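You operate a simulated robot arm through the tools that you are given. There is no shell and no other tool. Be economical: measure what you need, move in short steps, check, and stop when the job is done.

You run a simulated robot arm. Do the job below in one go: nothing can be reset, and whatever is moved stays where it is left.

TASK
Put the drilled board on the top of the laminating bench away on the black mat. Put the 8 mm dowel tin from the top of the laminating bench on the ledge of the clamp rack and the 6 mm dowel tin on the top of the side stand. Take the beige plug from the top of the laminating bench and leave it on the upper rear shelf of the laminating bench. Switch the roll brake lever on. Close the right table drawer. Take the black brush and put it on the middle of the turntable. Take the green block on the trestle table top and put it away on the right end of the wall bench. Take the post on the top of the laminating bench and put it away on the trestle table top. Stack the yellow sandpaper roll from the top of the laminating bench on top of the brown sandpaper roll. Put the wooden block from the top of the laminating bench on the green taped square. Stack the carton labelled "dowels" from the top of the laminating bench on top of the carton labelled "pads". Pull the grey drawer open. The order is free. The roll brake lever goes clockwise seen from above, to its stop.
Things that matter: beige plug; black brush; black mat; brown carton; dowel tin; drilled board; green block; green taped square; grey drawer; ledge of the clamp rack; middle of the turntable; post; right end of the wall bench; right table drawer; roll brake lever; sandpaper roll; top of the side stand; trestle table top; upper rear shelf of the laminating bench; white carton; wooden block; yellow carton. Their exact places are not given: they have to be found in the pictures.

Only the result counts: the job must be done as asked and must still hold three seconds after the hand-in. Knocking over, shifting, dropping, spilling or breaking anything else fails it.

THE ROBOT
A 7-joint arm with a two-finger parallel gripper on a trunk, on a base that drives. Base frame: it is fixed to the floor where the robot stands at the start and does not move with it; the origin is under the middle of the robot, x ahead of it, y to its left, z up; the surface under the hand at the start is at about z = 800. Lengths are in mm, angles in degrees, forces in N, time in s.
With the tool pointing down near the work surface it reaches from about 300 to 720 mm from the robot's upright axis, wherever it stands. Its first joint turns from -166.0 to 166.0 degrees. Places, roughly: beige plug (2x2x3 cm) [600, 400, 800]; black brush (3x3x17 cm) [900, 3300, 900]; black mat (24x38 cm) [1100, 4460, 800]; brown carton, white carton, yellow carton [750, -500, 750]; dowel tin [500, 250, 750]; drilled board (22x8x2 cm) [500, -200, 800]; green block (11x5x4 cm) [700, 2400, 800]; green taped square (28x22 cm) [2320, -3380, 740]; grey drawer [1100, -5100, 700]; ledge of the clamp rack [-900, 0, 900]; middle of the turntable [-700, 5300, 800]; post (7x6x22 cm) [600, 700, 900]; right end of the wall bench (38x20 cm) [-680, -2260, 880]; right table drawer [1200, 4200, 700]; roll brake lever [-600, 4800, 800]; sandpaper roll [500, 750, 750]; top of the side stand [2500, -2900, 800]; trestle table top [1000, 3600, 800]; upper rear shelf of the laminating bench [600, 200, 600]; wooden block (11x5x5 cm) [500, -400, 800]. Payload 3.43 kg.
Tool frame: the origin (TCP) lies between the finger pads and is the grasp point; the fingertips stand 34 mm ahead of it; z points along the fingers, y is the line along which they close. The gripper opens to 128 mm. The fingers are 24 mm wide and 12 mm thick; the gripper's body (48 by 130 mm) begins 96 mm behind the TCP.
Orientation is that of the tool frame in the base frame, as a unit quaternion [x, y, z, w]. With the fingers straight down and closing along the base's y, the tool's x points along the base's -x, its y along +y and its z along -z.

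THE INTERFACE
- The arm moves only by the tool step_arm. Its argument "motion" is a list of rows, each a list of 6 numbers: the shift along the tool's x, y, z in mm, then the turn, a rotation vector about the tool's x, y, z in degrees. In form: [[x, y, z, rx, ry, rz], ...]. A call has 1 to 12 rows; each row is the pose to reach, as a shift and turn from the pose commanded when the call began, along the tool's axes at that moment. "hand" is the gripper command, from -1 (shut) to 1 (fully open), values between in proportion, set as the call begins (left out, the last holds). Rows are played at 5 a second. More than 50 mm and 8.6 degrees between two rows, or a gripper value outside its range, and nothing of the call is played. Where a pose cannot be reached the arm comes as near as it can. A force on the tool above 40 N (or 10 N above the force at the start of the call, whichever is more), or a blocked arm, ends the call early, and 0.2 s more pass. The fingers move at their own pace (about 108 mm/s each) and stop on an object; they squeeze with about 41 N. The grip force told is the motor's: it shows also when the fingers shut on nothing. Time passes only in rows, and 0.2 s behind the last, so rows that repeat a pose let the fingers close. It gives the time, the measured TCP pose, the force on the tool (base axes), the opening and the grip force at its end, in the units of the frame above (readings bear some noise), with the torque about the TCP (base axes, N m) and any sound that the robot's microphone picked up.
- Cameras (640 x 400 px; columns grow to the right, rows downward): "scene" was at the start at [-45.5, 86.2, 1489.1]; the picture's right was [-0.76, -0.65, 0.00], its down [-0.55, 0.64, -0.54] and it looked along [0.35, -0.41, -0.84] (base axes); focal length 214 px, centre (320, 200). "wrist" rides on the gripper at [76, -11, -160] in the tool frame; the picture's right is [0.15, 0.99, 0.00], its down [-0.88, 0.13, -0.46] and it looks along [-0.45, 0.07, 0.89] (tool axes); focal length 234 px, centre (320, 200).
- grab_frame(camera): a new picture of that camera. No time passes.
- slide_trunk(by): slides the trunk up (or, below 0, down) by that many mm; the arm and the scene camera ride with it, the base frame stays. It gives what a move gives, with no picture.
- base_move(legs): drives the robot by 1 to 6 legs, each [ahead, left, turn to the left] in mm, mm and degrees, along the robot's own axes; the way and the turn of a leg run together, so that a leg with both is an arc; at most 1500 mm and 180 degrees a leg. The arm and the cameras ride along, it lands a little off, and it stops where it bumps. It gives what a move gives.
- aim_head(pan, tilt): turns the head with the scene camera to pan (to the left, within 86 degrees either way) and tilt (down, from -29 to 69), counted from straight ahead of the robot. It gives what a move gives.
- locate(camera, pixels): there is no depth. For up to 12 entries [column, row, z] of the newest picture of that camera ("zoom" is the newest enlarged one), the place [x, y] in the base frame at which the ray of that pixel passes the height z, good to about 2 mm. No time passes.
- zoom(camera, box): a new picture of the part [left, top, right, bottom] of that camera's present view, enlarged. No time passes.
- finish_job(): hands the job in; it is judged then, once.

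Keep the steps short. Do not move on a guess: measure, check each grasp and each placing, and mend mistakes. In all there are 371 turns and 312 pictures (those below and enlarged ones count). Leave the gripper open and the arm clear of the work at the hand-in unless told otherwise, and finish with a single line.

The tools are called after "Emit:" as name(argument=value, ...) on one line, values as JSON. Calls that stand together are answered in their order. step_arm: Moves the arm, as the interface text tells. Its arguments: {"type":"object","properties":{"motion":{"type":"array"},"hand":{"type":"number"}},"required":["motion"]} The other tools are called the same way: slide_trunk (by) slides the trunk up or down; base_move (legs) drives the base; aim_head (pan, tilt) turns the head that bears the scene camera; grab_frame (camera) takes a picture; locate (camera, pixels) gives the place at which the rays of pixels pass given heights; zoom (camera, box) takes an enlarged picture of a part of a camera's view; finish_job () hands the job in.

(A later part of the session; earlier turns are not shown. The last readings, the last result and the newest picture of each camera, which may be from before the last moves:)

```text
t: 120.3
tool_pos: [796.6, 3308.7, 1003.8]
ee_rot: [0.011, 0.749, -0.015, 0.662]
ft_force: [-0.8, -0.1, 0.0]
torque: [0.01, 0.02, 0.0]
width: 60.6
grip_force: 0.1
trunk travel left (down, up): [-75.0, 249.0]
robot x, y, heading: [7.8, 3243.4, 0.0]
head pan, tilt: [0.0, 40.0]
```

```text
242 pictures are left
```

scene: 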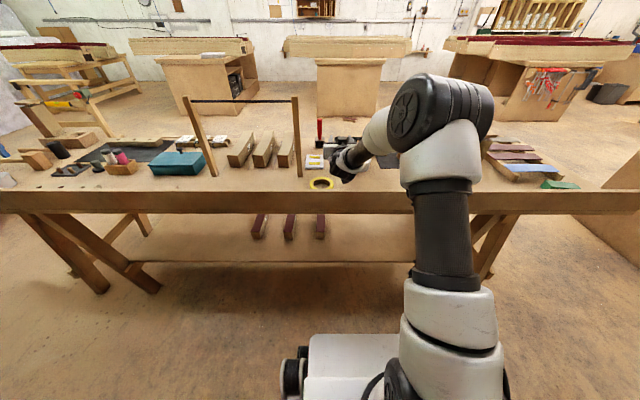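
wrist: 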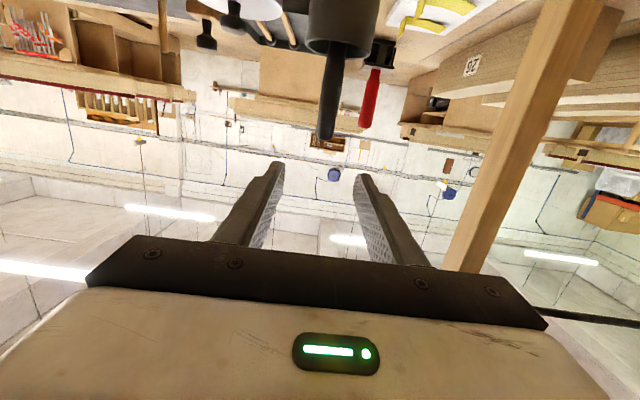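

Nearly level, pointing at the handle. I lower the trunk 62 mm and look again.

Emit:
slide_trunk(by=-62)

Emit:
grab_frame(camera="wrist")

```text
t: 121.1
tool_pos: [793.1, 3307.8, 970.0]
ee_rot: [0.01, 0.743, -0.014, 0.669]
ft_force: [-25.3, -2.8, 20.2]
torque: [-0.26, 5.61, 0.7]
width: 61.1
grip_force: 0.2
trunk travel left (down, up): [-28.0, 297.0]
robot x, y, heading: [10.1, 3248.4, 0.0]
head pan, tilt: [0.0, 40.0]
stopped: the force on the tool passed its limit at 56 N (the readings are from after the stop); the commanded pose is now the measured one
```

```text
241 pictures are left
```

wrist: 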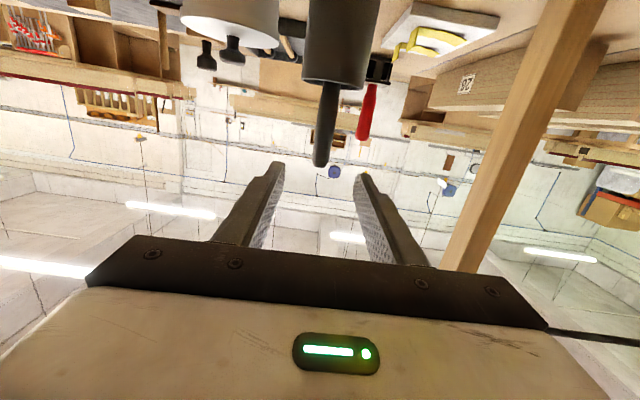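

The wrist link touches the table edge: level approach is too low. I raise the trunk again and take a 37°-below-level approach instead.

Emit:
slide_trunk(by=110)

Emit:
step_arm(motion=[[0, 0, 0, 0, 6, 0], [0, 0, 0, 0, 12, 0], [0, 0, 0, 0, 18, 0], [0, 0, 0, 0, 24, 0], [0, 0, 0, 0, 30, 0], [0, 0, 0, 0, 30, 0]])

Emit:
grab_frame(camera="wrist")

Emit:
grab_frame(camera="scene")

```text
t: 122.5
tool_pos: [796.8, 3309.0, 1076.2]
ee_rot: [0.01, 0.744, -0.014, 0.668]
ft_force: [0.0, -0.6, -0.4]
torque: [0.02, -0.02, 0.01]
width: 60.8
grip_force: 0.1
trunk travel left (down, up): [-138.0, 187.0]
robot x, y, heading: [9.7, 3246.7, 0.2]
head pan, tilt: [0.0, 40.0]
```

```text
t: 123.9
tool_pos: [797.7, 3308.0, 1076.8]
ee_rot: [0.016, 0.884, -0.015, 0.467]
ft_force: [-0.4, 0.2, 0.0]
torque: [0.02, 0.04, -0.01]
width: 60.9
grip_force: 0.0
trunk travel left (down, up): [-138.0, 187.0]
robot x, y, heading: [7.4, 3245.5, 0.4]
head pan, tilt: [0.0, 40.0]
```

```text
240 pictures are left
```

wrist: 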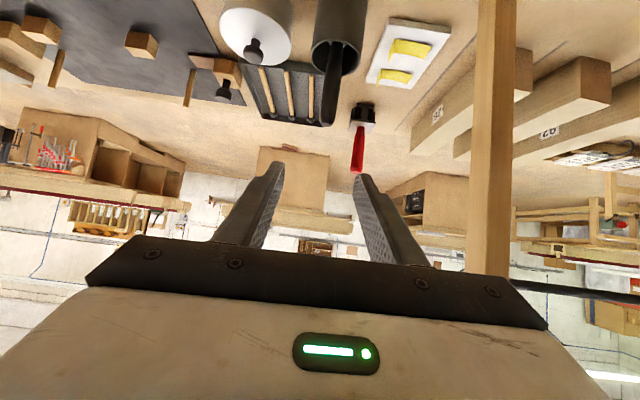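

```text
239 pictures are left
```

scene: 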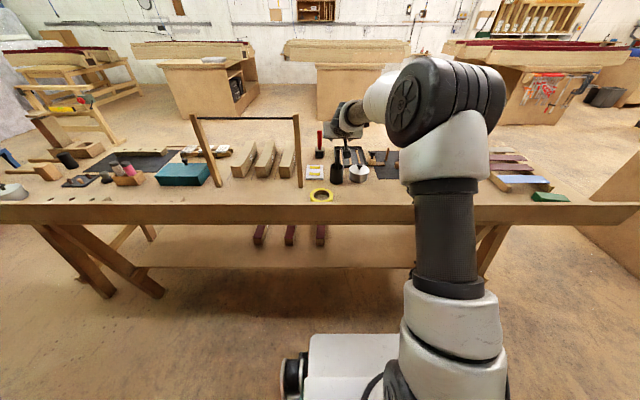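

Emit:
step_arm(motion=[[20, 1, 13, 0, 0, 0], [40, 2, 26, 0, 0, 0], [57.8, 2, 39.5, 0, 0, 0], [57.8, 3, 70, 0, 0, 0], [57.8, 3, 100, 0, 0, 0], [57.8, 3, 100, 0, 0, 0]])

Emit:
grab_frame(camera="wrist")

Emit:
zoom(camera="scene", box=[280, 110, 410, 210])

```text
t: 125.3
tool_pos: [842.5, 3309.3, 969.8]
ee_rot: [0.013, 0.892, -0.011, 0.452]
ft_force: [-0.2, 0.4, -0.1]
torque: [0.02, -0.03, -0.01]
width: 61.0
grip_force: 0.0
trunk travel left (down, up): [-138.0, 187.0]
robot x, y, heading: [9.2, 3243.9, 0.3]
head pan, tilt: [0.0, 40.0]
```

```text
238 pictures are left
```

wrist: 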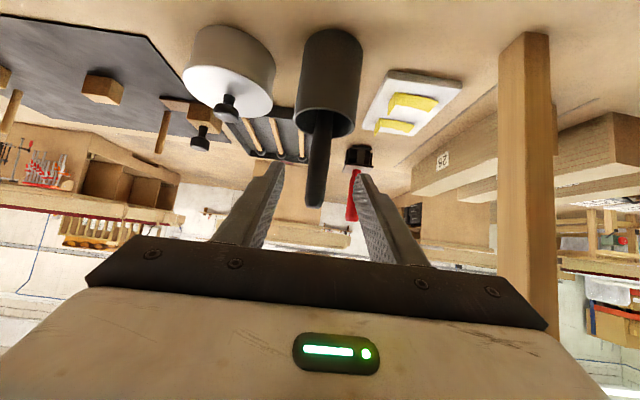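

```text
4.00 times, centred on (345, 160) of scene
```

zoom: 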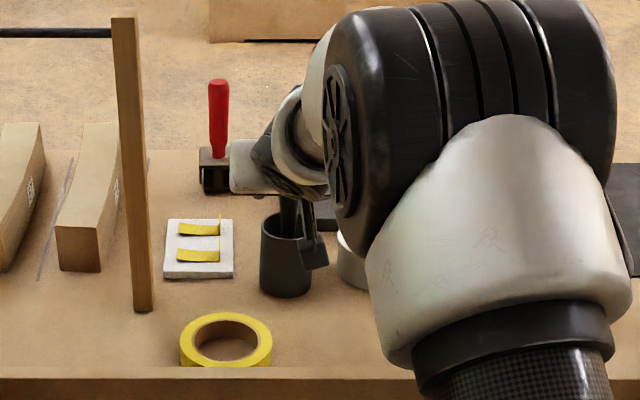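

The handle is straight ahead between the fingers. I advance 42 mm and close.

Emit:
step_arm(motion=[[-3, -1, 20, 0, 0, 0], [-7, -2, 42, 0, 0, 0], [-7, -2, 42, 0, 0, 0]])

Emit:
grab_frame(camera="wrist")

```text
t: 126.1
tool_pos: [881.3, 3306.4, 951.4]
ee_rot: [0.014, 0.891, -0.012, 0.453]
ft_force: [-1.4, 0.8, 0.0]
torque: [0.02, 0.0, 0.0]
width: 60.8
grip_force: 0.0
trunk travel left (down, up): [-138.0, 187.0]
robot x, y, heading: [10.7, 3244.4, 0.4]
head pan, tilt: [0.0, 40.0]
```

```text
236 pictures are left
```

wrist: 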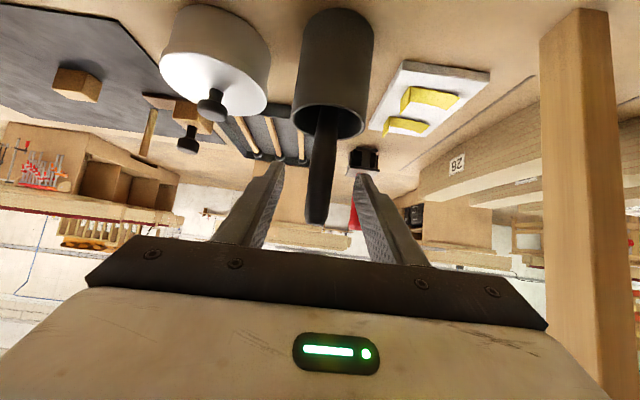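

Emit:
step_arm(hand=-1, motion=[[0, 0, 0, 0, 0, 0], [0, 0, 0, 0, 0, 0], [0, 0, 0, 0, 0, 0], [0, 0, 0, 0, 0, 0]])

Emit:
grab_frame(camera="wrist")

```text
t: 127.1
tool_pos: [880.6, 3306.2, 950.6]
ee_rot: [0.014, 0.891, -0.011, 0.453]
ft_force: [0.3, 0.0, -0.3]
torque: [0.0, 0.02, 0.0]
width: 19.1
grip_force: 41.3
trunk travel left (down, up): [-138.0, 187.0]
robot x, y, heading: [8.8, 3243.9, 0.4]
head pan, tilt: [0.0, 40.0]
```

```text
235 pictures are left
```

wrist: 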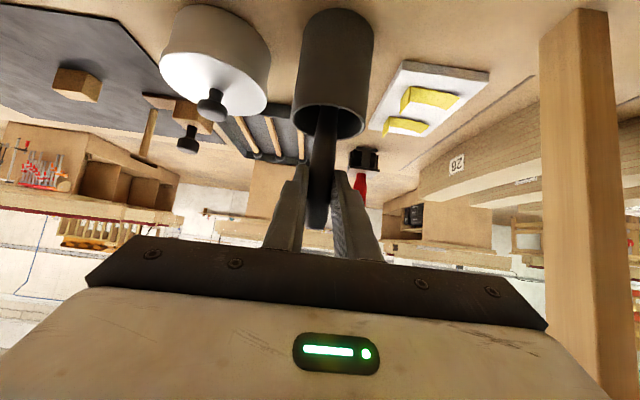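

Gripped (19 mm). I lift straight up with the trunk.

Emit:
slide_trunk(by=60)

Emit:
grab_frame(camera="wrist")

Emit:
slide_trunk(by=100)

Emit:
grab_frame(camera="wrist")

Emit:
grab_frame(camera="scene")

```text
t: 128.1
tool_pos: [881.2, 3306.9, 1011.1]
ee_rot: [0.014, 0.891, -0.012, 0.453]
ft_force: [-1.0, 0.1, -0.2]
torque: [-0.02, -0.02, 0.01]
width: 19.2
grip_force: 41.1
trunk travel left (down, up): [-198.0, 127.0]
robot x, y, heading: [8.7, 3245.1, 0.0]
head pan, tilt: [0.0, 40.0]
```

```text
234 pictures are left
```

wrist: 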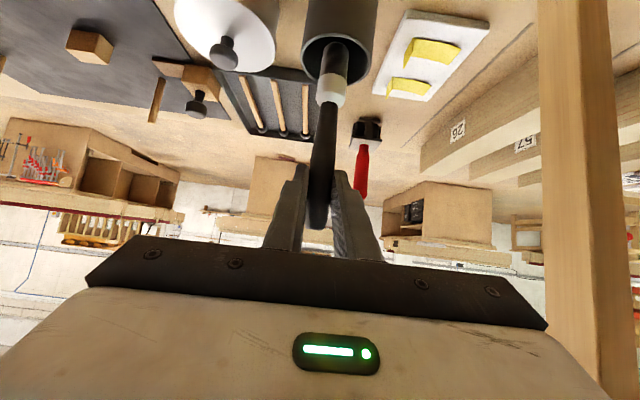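

```text
t: 129.4
tool_pos: [879.4, 3306.3, 1110.1]
ee_rot: [0.014, 0.891, -0.011, 0.454]
ft_force: [-0.2, -0.2, -0.9]
torque: [0.01, -0.02, -0.01]
width: 18.8
grip_force: 40.5
trunk travel left (down, up): [-298.0, 27.0]
robot x, y, heading: [10.8, 3245.5, 0.1]
head pan, tilt: [0.0, 40.0]
```

```text
233 pictures are left
```

wrist: 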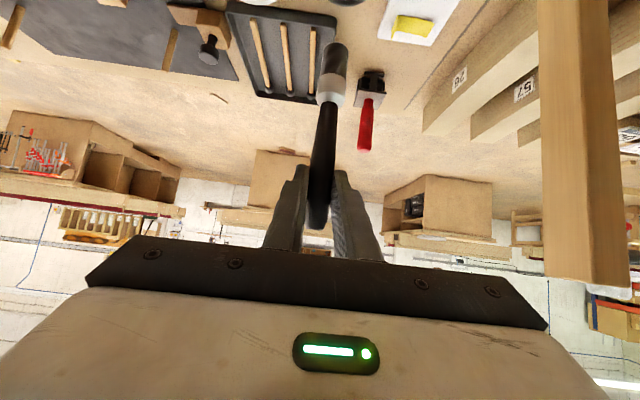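

```text
232 pictures are left
```

scene: 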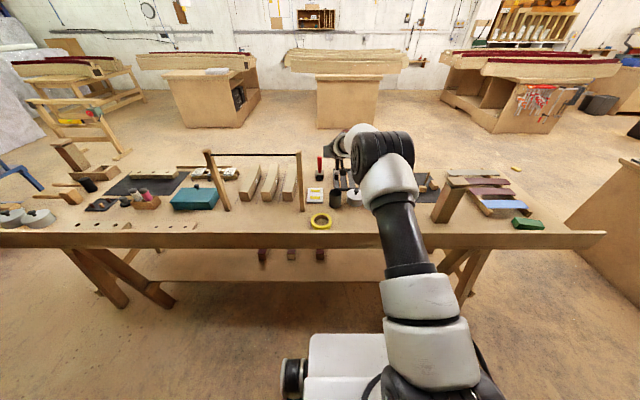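

The brush is out and the pot stands. I draw the arm back while tilting the tool to vertical.

Emit:
step_arm(motion=[[20, 0, -32, 0, 6.5, 0], [40, 0, -64, 0, 13, 0], [60, 0, -96, 0, 19.5, 0], [80, 0, -128, 0, 26, 0], [100, 0, -159, 0, 33, 0], [120, 0, -190, 0, 40, 0], [140, 0, -222, 0, 47, 0], [161, 0, -254, 0, 54, 0], [161, 0, -254, 0, 54, 0]])

Emit:
aim_head(pan=86, tilt=25)

Emit:
grab_frame(camera="scene")

Emit:
grab_frame(camera="wrist")

```text
t: 131.4
tool_pos: [579.9, 3317.9, 1132.8]
ee_rot: [0.017, 1.0, -0.003, -0.001]
ft_force: [-0.9, -0.6, -0.5]
torque: [-0.01, -0.04, -0.02]
width: 18.7
grip_force: 40.3
trunk travel left (down, up): [-298.0, 27.0]
robot x, y, heading: [10.8, 3244.6, -0.0]
head pan, tilt: [0.0, 40.0]
```

```text
t: 133.0
tool_pos: [581.5, 3317.3, 1132.8]
ee_rot: [0.017, 1.0, -0.004, -0.001]
ft_force: [0.6, -0.6, -0.4]
torque: [-0.01, -0.05, -0.04]
width: 19.1
grip_force: 41.2
trunk travel left (down, up): [-298.0, 27.0]
robot x, y, heading: [12.0, 3245.3, 0.3]
head pan, tilt: [85.9, 25.0]
```

```text
231 pictures are left
```

scene: 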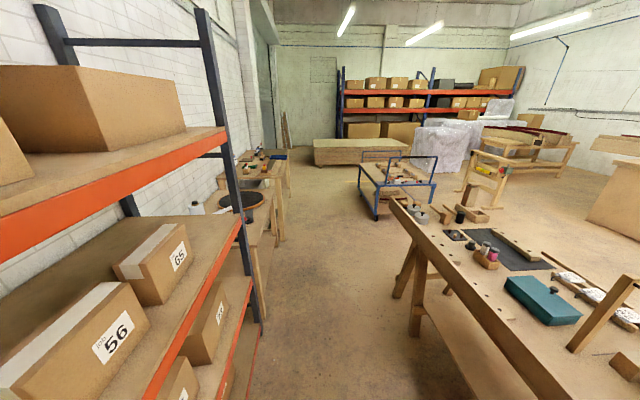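

```text
230 pictures are left
```

wrist: 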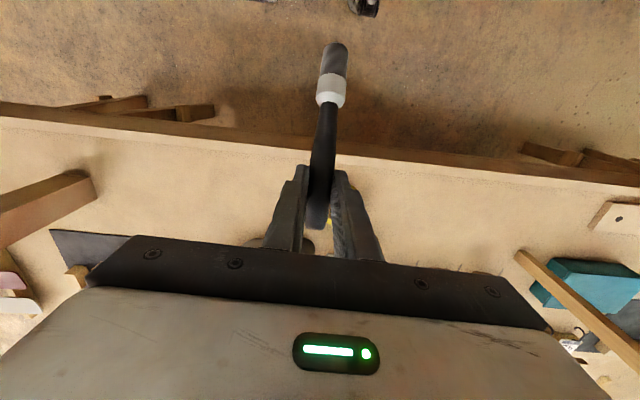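

Emit:
locate(camera="scene", pixels=[[240, 200, 840], [263, 200, 840], [240, 208, 840], [262, 322, 0], [260, 289, 0], [283, 238, 0], [269, 240, 0], [375, 217, 0], [405, 297, 0]])

Emit:
zoom(camera="scene", box=[200, 140, 300, 240])

```text
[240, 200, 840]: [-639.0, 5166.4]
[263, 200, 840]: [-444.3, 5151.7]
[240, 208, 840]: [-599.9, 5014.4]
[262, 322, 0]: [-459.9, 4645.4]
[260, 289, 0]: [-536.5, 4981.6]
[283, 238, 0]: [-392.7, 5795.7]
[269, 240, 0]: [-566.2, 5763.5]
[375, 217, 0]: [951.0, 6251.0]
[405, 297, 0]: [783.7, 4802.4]
```

```text
4.00 times, centred on (250, 190) of scene
```

zoom: 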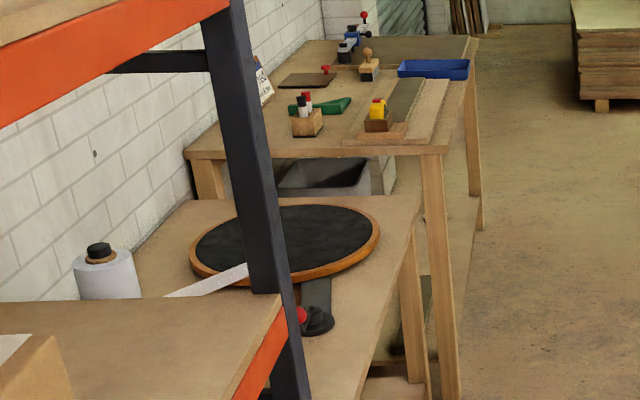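

I drive up the aisle to y≈5300 and then turn left to face the turntable.

Emit:
base_move(legs=[[100, 1000, 0], [0, 1050, 0]])

Emit:
grab_frame(camera="scene")

```text
t: 153.2
tool_pos: [662.8, 5396.6, 1133.1]
ee_rot: [0.016, 1.0, -0.004, 0.0]
ft_force: [0.0, -1.3, -0.8]
torque: [0.0, -0.03, 0.0]
width: 19.0
grip_force: 41.2
trunk travel left (down, up): [-298.0, 27.0]
robot x, y, heading: [93.8, 5324.6, 0.6]
head pan, tilt: [85.9, 25.0]
```

```text
228 pictures are left
```

scene: 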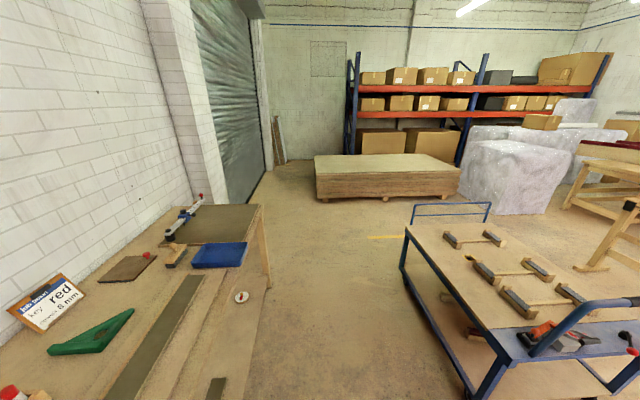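

I turn right (away from the blue cart) to face the turntable.

Emit:
base_move(legs=[[0, 0, -179.9]])

Emit:
aim_head(pan=0, tilt=45)

Emit:
grab_frame(camera="scene")

Emit:
grab_frame(camera="wrist")

```text
t: 161.1
tool_pos: [-476.4, 5241.6, 1132.9]
ee_rot: [1.0, -0.014, 0.001, -0.004]
ft_force: [0.1, -0.9, -1.3]
torque: [0.04, 0.01, 0.01]
width: 18.8
grip_force: 41.1
trunk travel left (down, up): [-298.0, 27.0]
robot x, y, heading: [91.0, 5320.1, -179.4]
head pan, tilt: [85.9, 25.0]
```

```text
t: 162.7
tool_pos: [-476.2, 5242.7, 1133.1]
ee_rot: [1.0, -0.013, 0.001, -0.003]
ft_force: [-0.5, -0.3, -0.8]
torque: [0.01, 0.02, 0.01]
width: 18.8
grip_force: 41.2
trunk travel left (down, up): [-298.0, 27.0]
robot x, y, heading: [93.4, 5322.8, -179.4]
head pan, tilt: [0.0, 45.0]
```

```text
227 pictures are left
```

scene: 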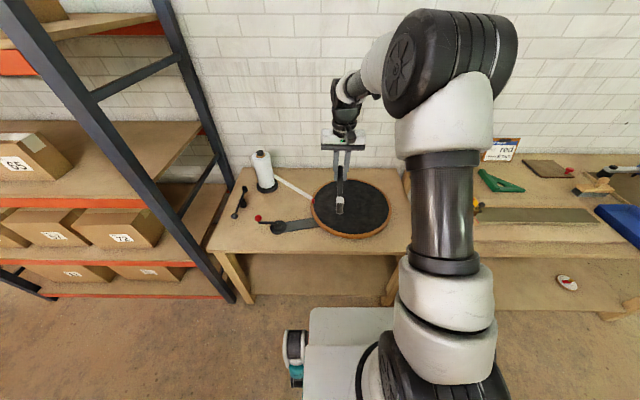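

```text
226 pictures are left
```

wrist: 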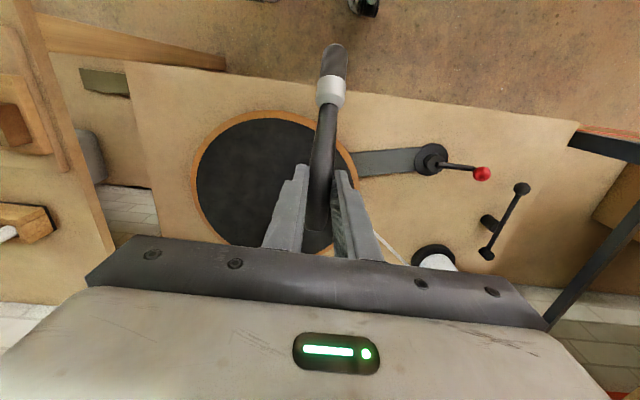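

I measure disc and lever from both views.

Emit:
zoom(camera="scene", box=[220, 140, 400, 250])

Emit:
locate(camera="scene", pixels=[[312, 205, 820], [390, 209, 820], [350, 181, 820], [350, 236, 820], [312, 205, 850], [390, 209, 850], [350, 181, 850], [350, 236, 850], [206, 251, 800]])

Emit:
locate(camera="wrist", pixels=[[192, 177, 820], [262, 111, 820], [357, 177, 820], [192, 177, 850], [262, 111, 850], [357, 177, 850], [483, 173, 840], [430, 158, 840], [483, 173, 820], [430, 158, 820]])

```text
3.56 times, centred on (310, 195) of scene
```

zoom: 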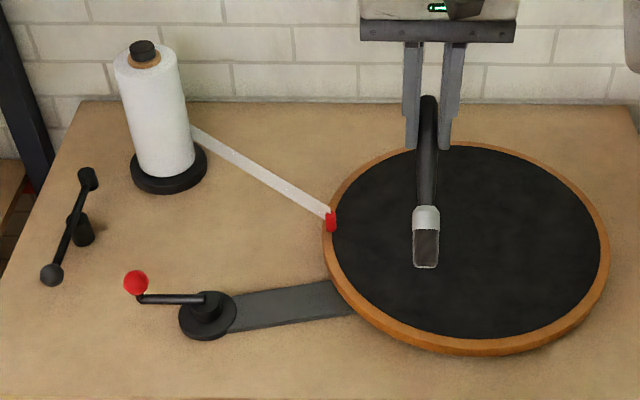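

```text
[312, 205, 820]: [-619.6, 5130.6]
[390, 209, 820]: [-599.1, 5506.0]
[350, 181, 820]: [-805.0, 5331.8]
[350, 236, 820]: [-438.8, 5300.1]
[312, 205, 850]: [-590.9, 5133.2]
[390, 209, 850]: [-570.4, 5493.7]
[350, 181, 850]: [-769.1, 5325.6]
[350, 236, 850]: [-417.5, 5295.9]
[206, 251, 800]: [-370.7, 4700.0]
```

```text
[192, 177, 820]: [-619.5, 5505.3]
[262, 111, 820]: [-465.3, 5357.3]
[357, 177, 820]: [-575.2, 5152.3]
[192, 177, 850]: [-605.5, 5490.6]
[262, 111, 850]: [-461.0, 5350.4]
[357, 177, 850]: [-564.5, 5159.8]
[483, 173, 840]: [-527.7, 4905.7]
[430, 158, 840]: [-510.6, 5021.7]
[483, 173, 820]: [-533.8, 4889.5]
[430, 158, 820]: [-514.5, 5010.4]
```

Emit:
locate(camera="zoom", pixels=[[322, 238, 822], [609, 245, 822], [470, 142, 822], [470, 352, 815], [332, 236, 822], [600, 240, 822], [470, 147, 822], [470, 338, 822]])

Emit:
zoom(camera="wrist", box=[180, 90, 540, 290])

```text
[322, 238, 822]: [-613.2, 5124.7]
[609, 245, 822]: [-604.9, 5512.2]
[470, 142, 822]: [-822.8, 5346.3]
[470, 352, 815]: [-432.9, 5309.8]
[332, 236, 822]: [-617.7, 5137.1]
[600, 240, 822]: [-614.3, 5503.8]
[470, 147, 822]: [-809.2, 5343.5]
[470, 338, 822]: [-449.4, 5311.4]
```

```text
1.78 times, centred on (360, 190) of wrist
```

zoom: 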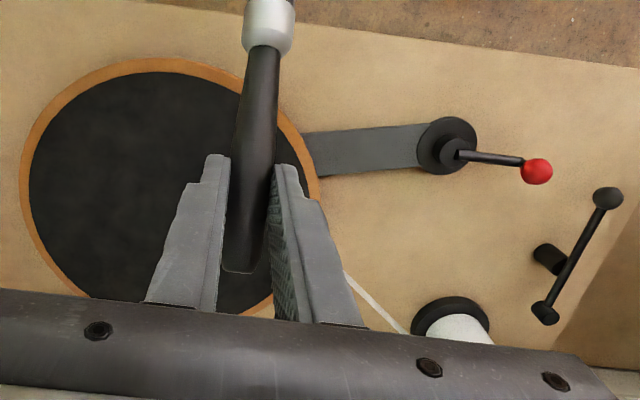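

Disc centre ≈(−629,5320), top ≈822. Reach is tight for a radial lay, so I drive closer and will lay the brush at an angle (tool yawed ~60°).

Emit:
base_move(legs=[[110, 0, -0.6]])

Emit:
step_arm(motion=[[0, 0, 0, 0, 0, 8], [0, 0, 0, 0, 0, 16], [0, 0, 0, 0, 0, 24], [0, 0, 0, 0, 0, 32], [0, 0, 0, 0, 0, 40], [0, 0, 0, 0, 0, 48], [0, 0, 0, 0, 0, 56], [0, 0, 0, 0, 0, 64], [0, 0, 0, 0, 0, 70], [0, 0, 0, 0, 0, 70]])

Emit:
grab_frame(camera="scene")

```text
t: 163.9
tool_pos: [-583.2, 5244.5, 1132.5]
ee_rot: [1.0, -0.016, 0.001, -0.003]
ft_force: [-0.1, 1.4, -0.4]
torque: [-0.03, 0.01, 0.03]
width: 18.9
grip_force: 41.1
trunk travel left (down, up): [-298.0, 27.0]
robot x, y, heading: [-10.1, 5319.3, -179.5]
head pan, tilt: [0.0, 45.0]
```

```text
t: 166.1
tool_pos: [-582.6, 5245.6, 1133.8]
ee_rot: [0.809, -0.588, -0.002, -0.003]
ft_force: [-0.6, 0.8, -0.1]
torque: [0.04, -0.01, 0.0]
width: 19.0
grip_force: 41.1
trunk travel left (down, up): [-298.0, 27.0]
robot x, y, heading: [-13.2, 5323.7, -179.5]
head pan, tilt: [0.0, 45.0]
```

```text
223 pictures are left
```

scene: 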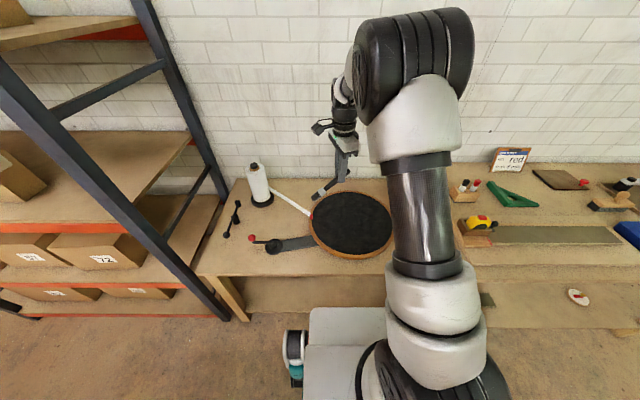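

Yaw works. I shift so the brush's middle is above the disc centre, and tilt 36° to level the brush.

Emit:
step_arm(motion=[[-30, 4, 0, 0, 6, 0], [-60, 8, 0, 0, 12, 0], [-90, 12.5, 0, 0, 18, 0], [-120, 16.7, 0, 0, 24, 0], [-151.9, 21.1, 0, 0, 30, 0], [-151.9, 21.1, 0, 0, 36, 0], [-151.9, 21.1, 0, 0, 36, 0]])

Emit:
grab_frame(camera="scene")

Emit:
grab_frame(camera="wrist")

```text
t: 167.7
tool_pos: [-649.5, 5383.5, 1134.1]
ee_rot: [0.77, -0.56, 0.249, 0.179]
ft_force: [0.2, 0.3, -0.2]
torque: [-0.02, -0.02, 0.03]
width: 19.1
grip_force: 41.4
trunk travel left (down, up): [-298.0, 27.0]
robot x, y, heading: [-12.3, 5322.3, -179.7]
head pan, tilt: [0.0, 45.0]
```

```text
222 pictures are left
```

scene: 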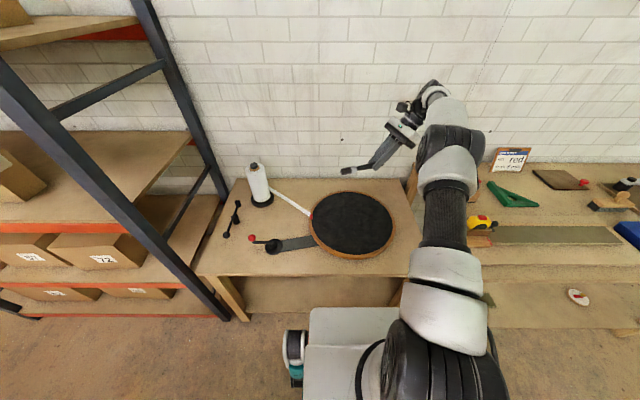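

```text
221 pictures are left
```

wrist: 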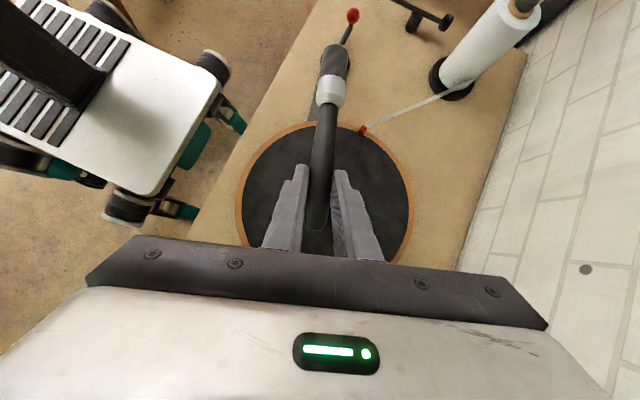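

Brush is level. I lower toward the disc.

Emit:
step_arm(motion=[[-24, 0, 33, 0, 0, 0], [-48, 0, 66, 0, 0, 0], [-72, 0, 99, 0, 0, 0], [-96, 0, 132, 0, 0, 0], [-120, 0, 165, 0, 0, 0], [-138, 0, 190, 0, 0, 0], [-149.3, 0, 205.5, 0, 0, 0], [-149.3, 0, 205.5, 0, 0, 0]])

Emit:
grab_frame(camera="wrist")

Emit:
zoom(camera="scene", box=[280, 130, 440, 260])

```text
t: 169.5
tool_pos: [-650.2, 5386.3, 878.3]
ee_rot: [0.771, -0.559, 0.248, 0.178]
ft_force: [0.2, -0.2, 0.3]
torque: [0.02, 0.02, 0.01]
width: 19.2
grip_force: 41.0
trunk travel left (down, up): [-298.0, 27.0]
robot x, y, heading: [-11.5, 5319.3, -179.6]
head pan, tilt: [0.0, 45.0]
```

```text
220 pictures are left
```

wrist: 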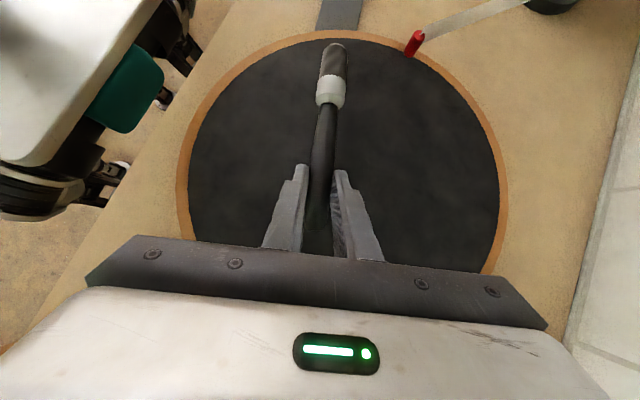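

```text
3.08 times, centred on (360, 195) of scene
```

zoom: 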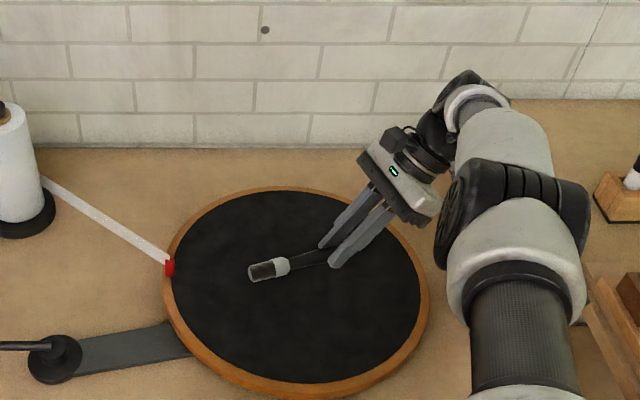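

Emit:
step_arm(motion=[[-4.7, 0, 6.5, 0, 0, 0], [-8.2, 0, 11.3, 0, 0, 0], [-10.6, 0, 14.6, 0, 0, 0], [-12.4, 0, 17, 0, 0, 0], [-13.5, 0, 18.6, 0, 0, 0]])

Emit:
zoom(camera="scene", box=[300, 150, 440, 260])

```text
t: 170.7
tool_pos: [-648.2, 5385.9, 857.2]
ee_rot: [0.77, -0.56, 0.249, 0.179]
ft_force: [0.2, -0.5, -0.6]
torque: [0.07, 0.01, -0.01]
width: 18.8
grip_force: 40.7
trunk travel left (down, up): [-298.0, 27.0]
robot x, y, heading: [-14.2, 5323.3, -179.9]
head pan, tilt: [0.0, 45.0]
```

```text
3.64 times, centred on (370, 205) of scene
```

zoom: 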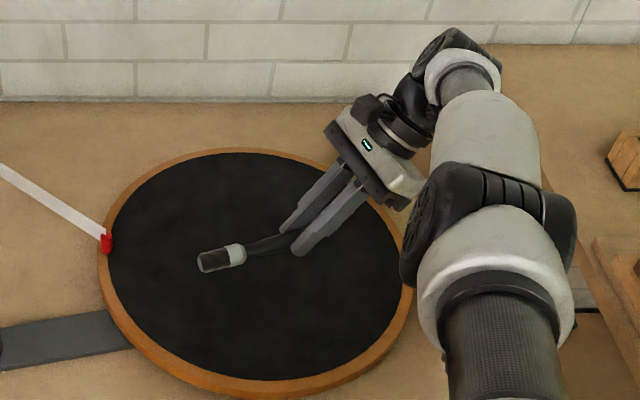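

No contact yet; I go on in 2 mm steps.

Emit:
step_arm(motion=[[-1.2, 0, 1.6, 0, 0, 0], [-2.4, 0, 3.2, 0, 0, 0], [-3.5, 0, 4.8, 0, 0, 0], [-4.7, 0, 6.5, 0, 0, 0], [-5.9, 0, 8.1, 0, 0, 0], [-7, 0, 9.7, 0, 0, 0], [-8.2, 0, 11.3, 0, 0, 0]])

Emit:
zoom(camera="scene", box=[300, 150, 440, 260])

```text
t: 172.3
tool_pos: [-643.3, 5384.4, 843.3]
ee_rot: [0.77, -0.559, 0.249, 0.178]
ft_force: [0.5, 0.0, -1.2]
torque: [0.02, -0.03, -0.03]
width: 19.1
grip_force: 40.9
out of reach, approached as far as the arm can: row 4, 5, 6, 7
trunk travel left (down, up): [-298.0, 27.0]
robot x, y, heading: [-11.2, 5319.6, -179.6]
head pan, tilt: [0.0, 45.0]
```

```text
3.64 times, centred on (370, 205) of scene
```

zoom: 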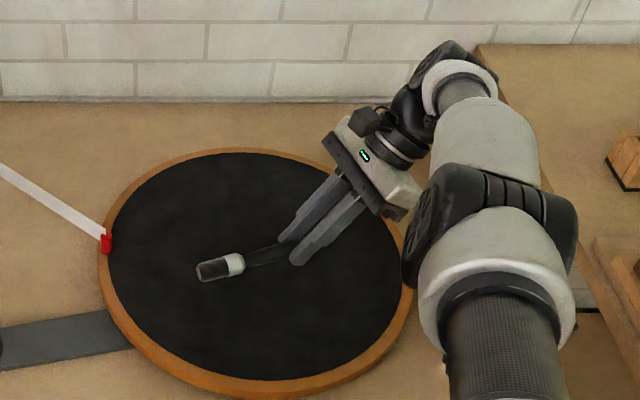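

Reach ends; I lower on with the trunk instead.

Emit:
slide_trunk(by=-7)

Emit:
grab_frame(camera="wrist")

Emit:
zoom(camera="scene", box=[320, 190, 400, 250])

```text
t: 172.9
tool_pos: [-644.1, 5384.1, 836.3]
ee_rot: [0.77, -0.559, 0.248, 0.178]
ft_force: [-0.6, 0.3, -1.0]
torque: [0.05, 0.0, 0.0]
width: 18.9
grip_force: 40.7
trunk travel left (down, up): [-291.0, 34.0]
robot x, y, heading: [-10.1, 5318.7, -179.5]
head pan, tilt: [0.0, 45.0]
```

```text
216 pictures are left
```

wrist: 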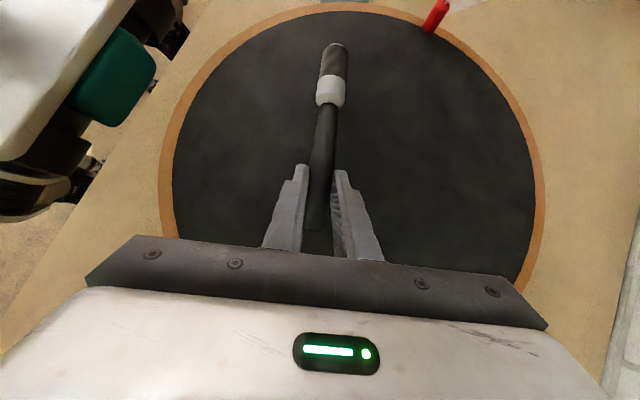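

```text
6.67 times, centred on (360, 220) of scene
```

zoom: 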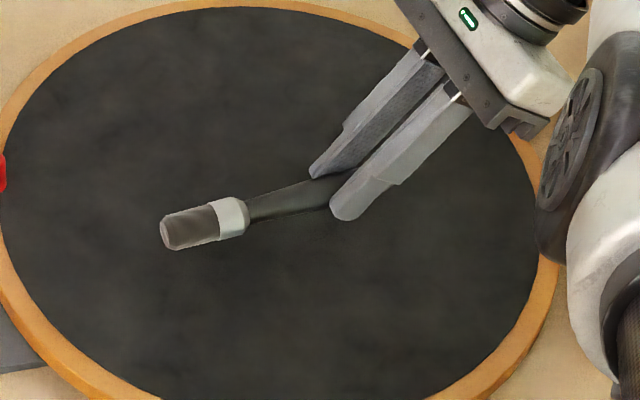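

I triangulate the red clip on the rim to get the disc height.

Emit:
locate(camera="wrist", pixels=[[428, 33, 780], [428, 33, 800], [428, 33, 820], [340, 3, 800], [345, 43, 800]])

Emit:
grab_frame(camera="scene")

Emit:
zoom(camera="scene", box=[300, 180, 360, 240])

```text
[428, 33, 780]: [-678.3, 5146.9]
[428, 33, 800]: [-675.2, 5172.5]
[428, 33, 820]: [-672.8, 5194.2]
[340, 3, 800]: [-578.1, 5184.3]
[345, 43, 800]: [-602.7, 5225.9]
```

```text
214 pictures are left
```

scene: 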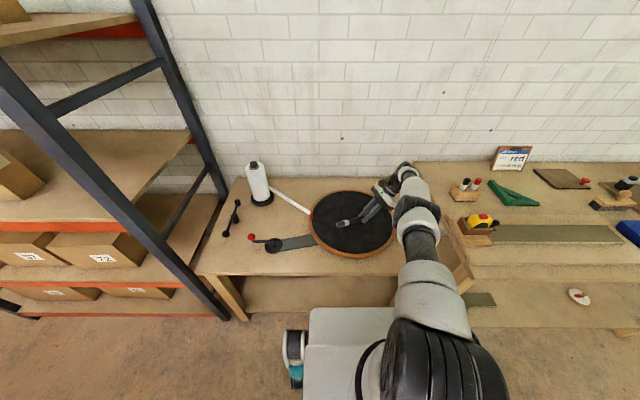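

```text
6.67 times, centred on (330, 210) of scene
```

zoom: 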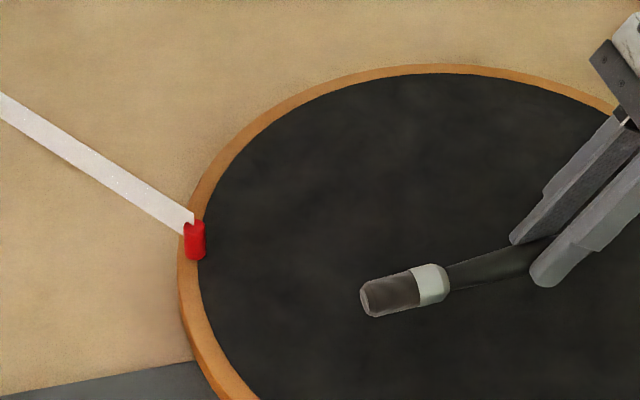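

Emit:
locate(camera="zoom", pixels=[[195, 261, 780], [195, 261, 790], [195, 261, 800], [195, 261, 820], [363, 312, 800], [448, 290, 800]])

Emit:
zoom(camera="wrist", box=[280, 0, 480, 120])

```text
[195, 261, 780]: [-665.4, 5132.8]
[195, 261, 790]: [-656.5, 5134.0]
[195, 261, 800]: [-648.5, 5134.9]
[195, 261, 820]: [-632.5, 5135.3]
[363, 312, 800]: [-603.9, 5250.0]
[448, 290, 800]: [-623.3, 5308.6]
```

```text
3.20 times, centred on (380, 60) of wrist
```

zoom: 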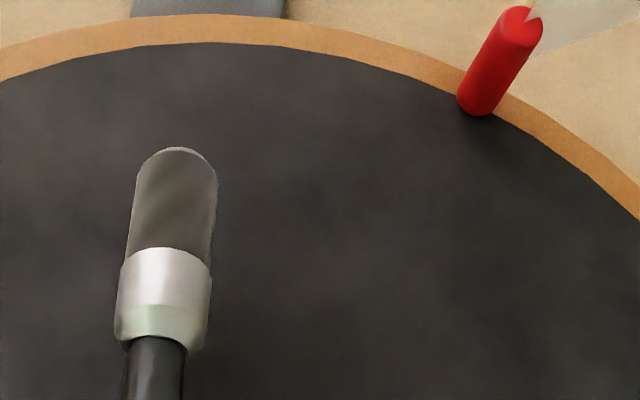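

The disc top is really ≈770, so the centre lies farther back. I re-measure the disc with z=770.

Emit:
zoom(camera="scene", box=[230, 170, 410, 270])

```text
3.56 times, centred on (320, 220) of scene
```

zoom: 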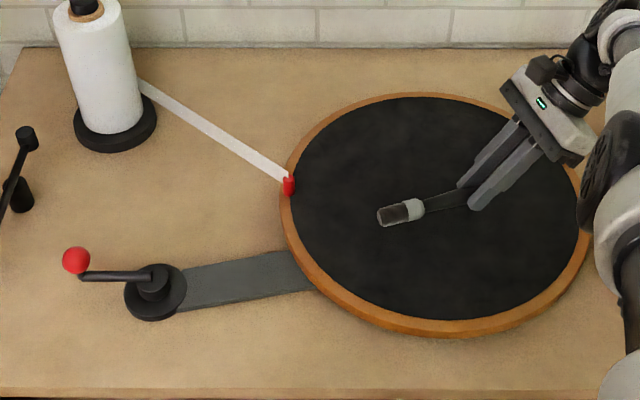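

Emit:
locate(camera="zoom", pixels=[[290, 203, 770], [581, 206, 770], [425, 97, 770], [455, 320, 770], [300, 390, 740], [155, 275, 790], [76, 260, 800], [155, 275, 770], [76, 260, 780], [145, 310, 740], [380, 224, 770], [330, 322, 770]])

```text
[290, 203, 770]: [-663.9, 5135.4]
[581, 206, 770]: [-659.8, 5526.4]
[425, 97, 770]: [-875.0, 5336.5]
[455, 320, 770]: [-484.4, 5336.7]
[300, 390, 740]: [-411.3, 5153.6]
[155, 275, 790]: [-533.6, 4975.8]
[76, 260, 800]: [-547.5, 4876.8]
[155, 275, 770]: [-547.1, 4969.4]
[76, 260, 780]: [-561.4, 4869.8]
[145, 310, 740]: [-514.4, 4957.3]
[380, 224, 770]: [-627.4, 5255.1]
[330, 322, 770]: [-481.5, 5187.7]
```

Disc centre ≈(−680,5332). I raise a little, drive 56 ahead and 11 right, then lower.

Emit:
slide_trunk(by=25)

Emit:
base_move(legs=[[56, -11, 0]])

Emit:
slide_trunk(by=-35)

Emit:
grab_frame(camera="wrist")

Emit:
zoom(camera="scene", box=[280, 170, 420, 270])

```text
t: 173.6
tool_pos: [-643.8, 5383.9, 861.9]
ee_rot: [0.771, -0.559, 0.25, 0.177]
ft_force: [-0.1, -0.3, -1.2]
torque: [0.02, 0.04, -0.01]
width: 19.0
grip_force: 41.2
trunk travel left (down, up): [-316.0, 9.0]
robot x, y, heading: [-16.3, 5318.9, -179.4]
head pan, tilt: [0.0, 45.0]
```

```text
t: 174.5
tool_pos: [-699.4, 5394.5, 860.9]
ee_rot: [0.77, -0.56, 0.249, 0.178]
ft_force: [-0.1, -0.1, -0.5]
torque: [0.06, -0.02, 0.0]
width: 19.1
grip_force: 41.0
trunk travel left (down, up): [-316.0, 9.0]
robot x, y, heading: [-67.4, 5331.5, -179.6]
head pan, tilt: [0.0, 45.0]
```

```text
t: 175.3
tool_pos: [-699.9, 5394.5, 826.2]
ee_rot: [0.771, -0.559, 0.249, 0.177]
ft_force: [-0.5, -0.4, -1.3]
torque: [0.0, 0.02, -0.01]
width: 19.1
grip_force: 40.8
trunk travel left (down, up): [-281.0, 44.0]
robot x, y, heading: [-67.0, 5332.1, -179.7]
head pan, tilt: [0.0, 45.0]
```

```text
210 pictures are left
```

wrist: 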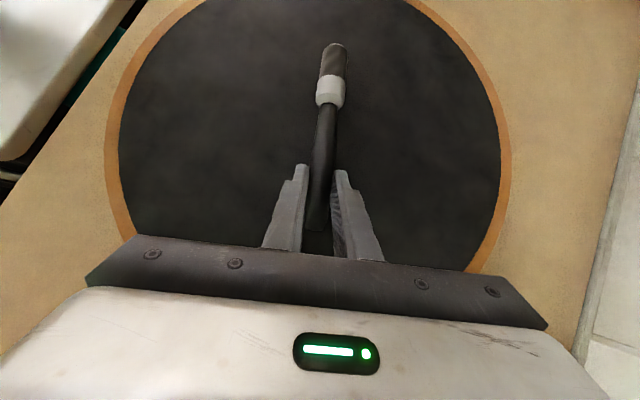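

```text
4.00 times, centred on (350, 220) of scene
```

zoom: 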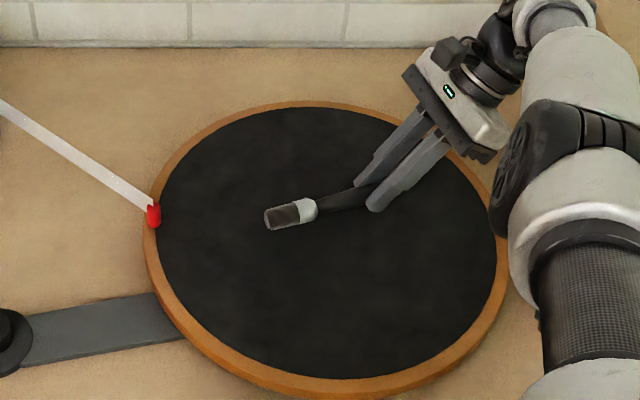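

Emit:
slide_trunk(by=-18)

Emit:
slide_trunk(by=-5)

Emit:
zoom(camera="scene", box=[280, 170, 420, 270])

```text
t: 176.0
tool_pos: [-699.4, 5395.0, 808.4]
ee_rot: [0.771, -0.559, 0.248, 0.177]
ft_force: [-0.1, -0.6, -0.2]
torque: [0.03, 0.0, -0.04]
width: 19.2
grip_force: 40.5
trunk travel left (down, up): [-263.0, 62.0]
robot x, y, heading: [-68.1, 5332.0, -179.6]
head pan, tilt: [0.0, 45.0]
```

```text
t: 176.5
tool_pos: [-698.2, 5396.1, 808.7]
ee_rot: [0.771, -0.558, 0.248, 0.181]
ft_force: [5.3, 1.2, 31.2]
torque: [-0.18, -0.47, 0.4]
width: 18.9
grip_force: 40.9
trunk travel left (down, up): [-258.0, 67.0]
robot x, y, heading: [-69.0, 5329.8, -179.6]
head pan, tilt: [0.0, 45.0]
```

```text
4.00 times, centred on (350, 220) of scene
```

zoom: 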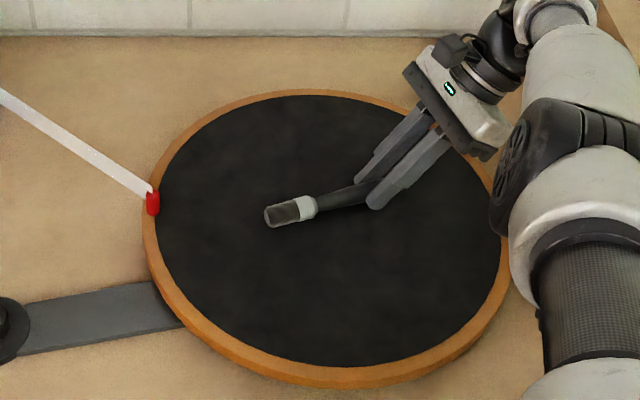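

Finger tips touch the disc with the brush at its middle. I ease up 4 mm and open.

Emit:
slide_trunk(by=4)

Emit:
step_arm(hand=-0.3, motion=[[0, 0, 0, 0, 0, 0], [0, 0, 0, 0, 0, 0], [0, 0, 0, 0, 0, 0], [0, 0, 0, 0, 0, 0]])

Emit:
zoom(camera="scene", box=[280, 170, 420, 270])

```text
t: 177.0
tool_pos: [-699.7, 5395.5, 808.9]
ee_rot: [0.77, -0.56, 0.247, 0.179]
ft_force: [-0.8, 1.3, 20.7]
torque: [-0.16, 0.06, -0.11]
width: 19.1
grip_force: 40.7
trunk travel left (down, up): [-262.0, 63.0]
robot x, y, heading: [-71.8, 5332.2, -179.7]
head pan, tilt: [0.0, 45.0]
```

```text
t: 178.0
tool_pos: [-699.2, 5393.4, 808.4]
ee_rot: [0.771, -0.559, 0.249, 0.179]
ft_force: [0.1, -3.6, 16.8]
torque: [-0.44, 0.35, -0.05]
width: 45.3
grip_force: 0.8
trunk travel left (down, up): [-262.0, 63.0]
robot x, y, heading: [-66.9, 5328.3, -179.4]
head pan, tilt: [0.0, 45.0]
```

```text
4.00 times, centred on (350, 220) of scene
```

zoom: 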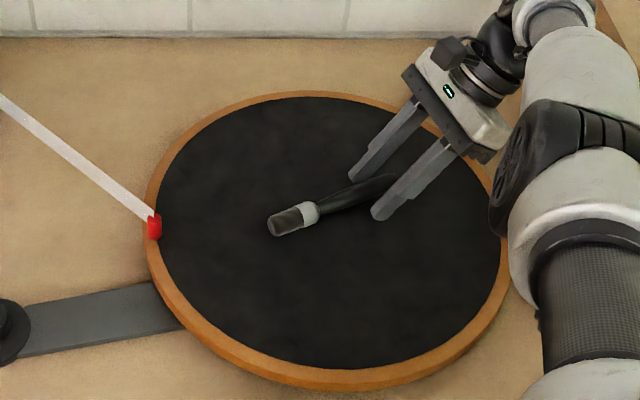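

The brush lies on the disc. I lift off with the trunk, then measure its place.

Emit:
slide_trunk(by=60)

Emit:
step_arm(motion=[[29.4, 0, -40, 0, 0, 0], [58.8, 0, -81, 0, 0, 0], [88, 0, -121, 0, 0, 0], [118, 0, -162, 0, 0, 0], [118, 0, -162, 0, -7, 0], [118, 0, -162, 0, -14, 0], [118, 0, -162, 0, -21, 0], [118, 0, -162, 0, -28, 0], [118, 0, -162, 0, -36, 0]])

Emit:
zoom(camera="scene", box=[220, 170, 420, 270])

```text
t: 179.0
tool_pos: [-698.5, 5394.6, 867.0]
ee_rot: [0.77, -0.56, 0.249, 0.178]
ft_force: [0.3, 0.2, 0.5]
torque: [0.03, 0.01, -0.03]
width: 44.8
grip_force: 0.0
trunk travel left (down, up): [-322.0, 3.0]
robot x, y, heading: [-63.3, 5325.4, -179.5]
head pan, tilt: [0.0, 45.0]
```

```text
refused: row 2 steps farther than a row can; nothing moved
```

```text
3.20 times, centred on (320, 220) of scene
```

zoom: 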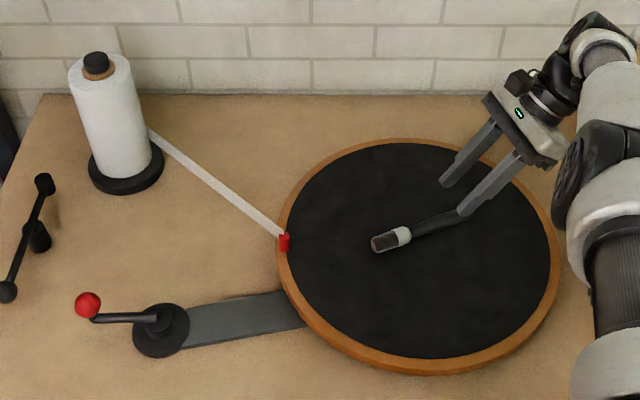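

Emit:
locate(camera="zoom", pixels=[[373, 243, 785], [478, 210, 785], [288, 245, 773], [550, 250, 773], [415, 142, 773], [425, 358, 773], [160, 320, 780], [88, 305, 790], [155, 345, 745], [150, 318, 790], [95, 318, 790]])

Emit:
step_arm(motion=[[26, 0, -36, 0, 0, 0], [52, 0, -72, 0, 0, 0], [78, 0, -108, 0, 0, 0], [104, 0, -143, 0, 0, 0], [118, 0, -162, 0, 0, 0], [118, 0, -162, 0, -7, 0], [118, 0, -162, 0, -14, 0], [118, 0, -162, 0, -21, 0], [118, 0, -162, 0, -28, 0], [118, 0, -162, 0, -36, 0]])

Emit:
grab_frame(camera="wrist")

```text
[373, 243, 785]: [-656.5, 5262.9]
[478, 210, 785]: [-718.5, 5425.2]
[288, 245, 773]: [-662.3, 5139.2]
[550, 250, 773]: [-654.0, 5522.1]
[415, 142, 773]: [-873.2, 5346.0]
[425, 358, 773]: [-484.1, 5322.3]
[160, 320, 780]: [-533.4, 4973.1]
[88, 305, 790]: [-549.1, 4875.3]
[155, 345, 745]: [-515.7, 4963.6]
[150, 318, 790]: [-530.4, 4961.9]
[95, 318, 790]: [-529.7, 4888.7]
```

```text
t: 181.2
tool_pos: [-698.9, 5393.4, 1068.6]
ee_rot: [0.81, -0.587, -0.002, -0.003]
ft_force: [-0.6, 0.0, -0.2]
torque: [0.01, 0.0, 0.0]
width: 44.5
grip_force: 0.0
trunk travel left (down, up): [-322.0, 3.0]
robot x, y, heading: [-70.5, 5330.4, -179.9]
head pan, tilt: [0.0, 45.0]
```

```text
205 pictures are left
```

wrist: 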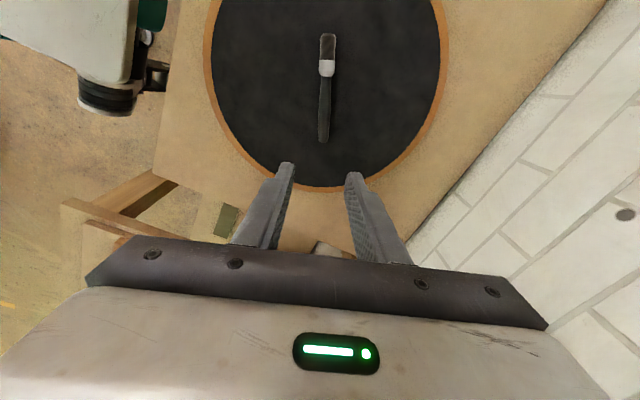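

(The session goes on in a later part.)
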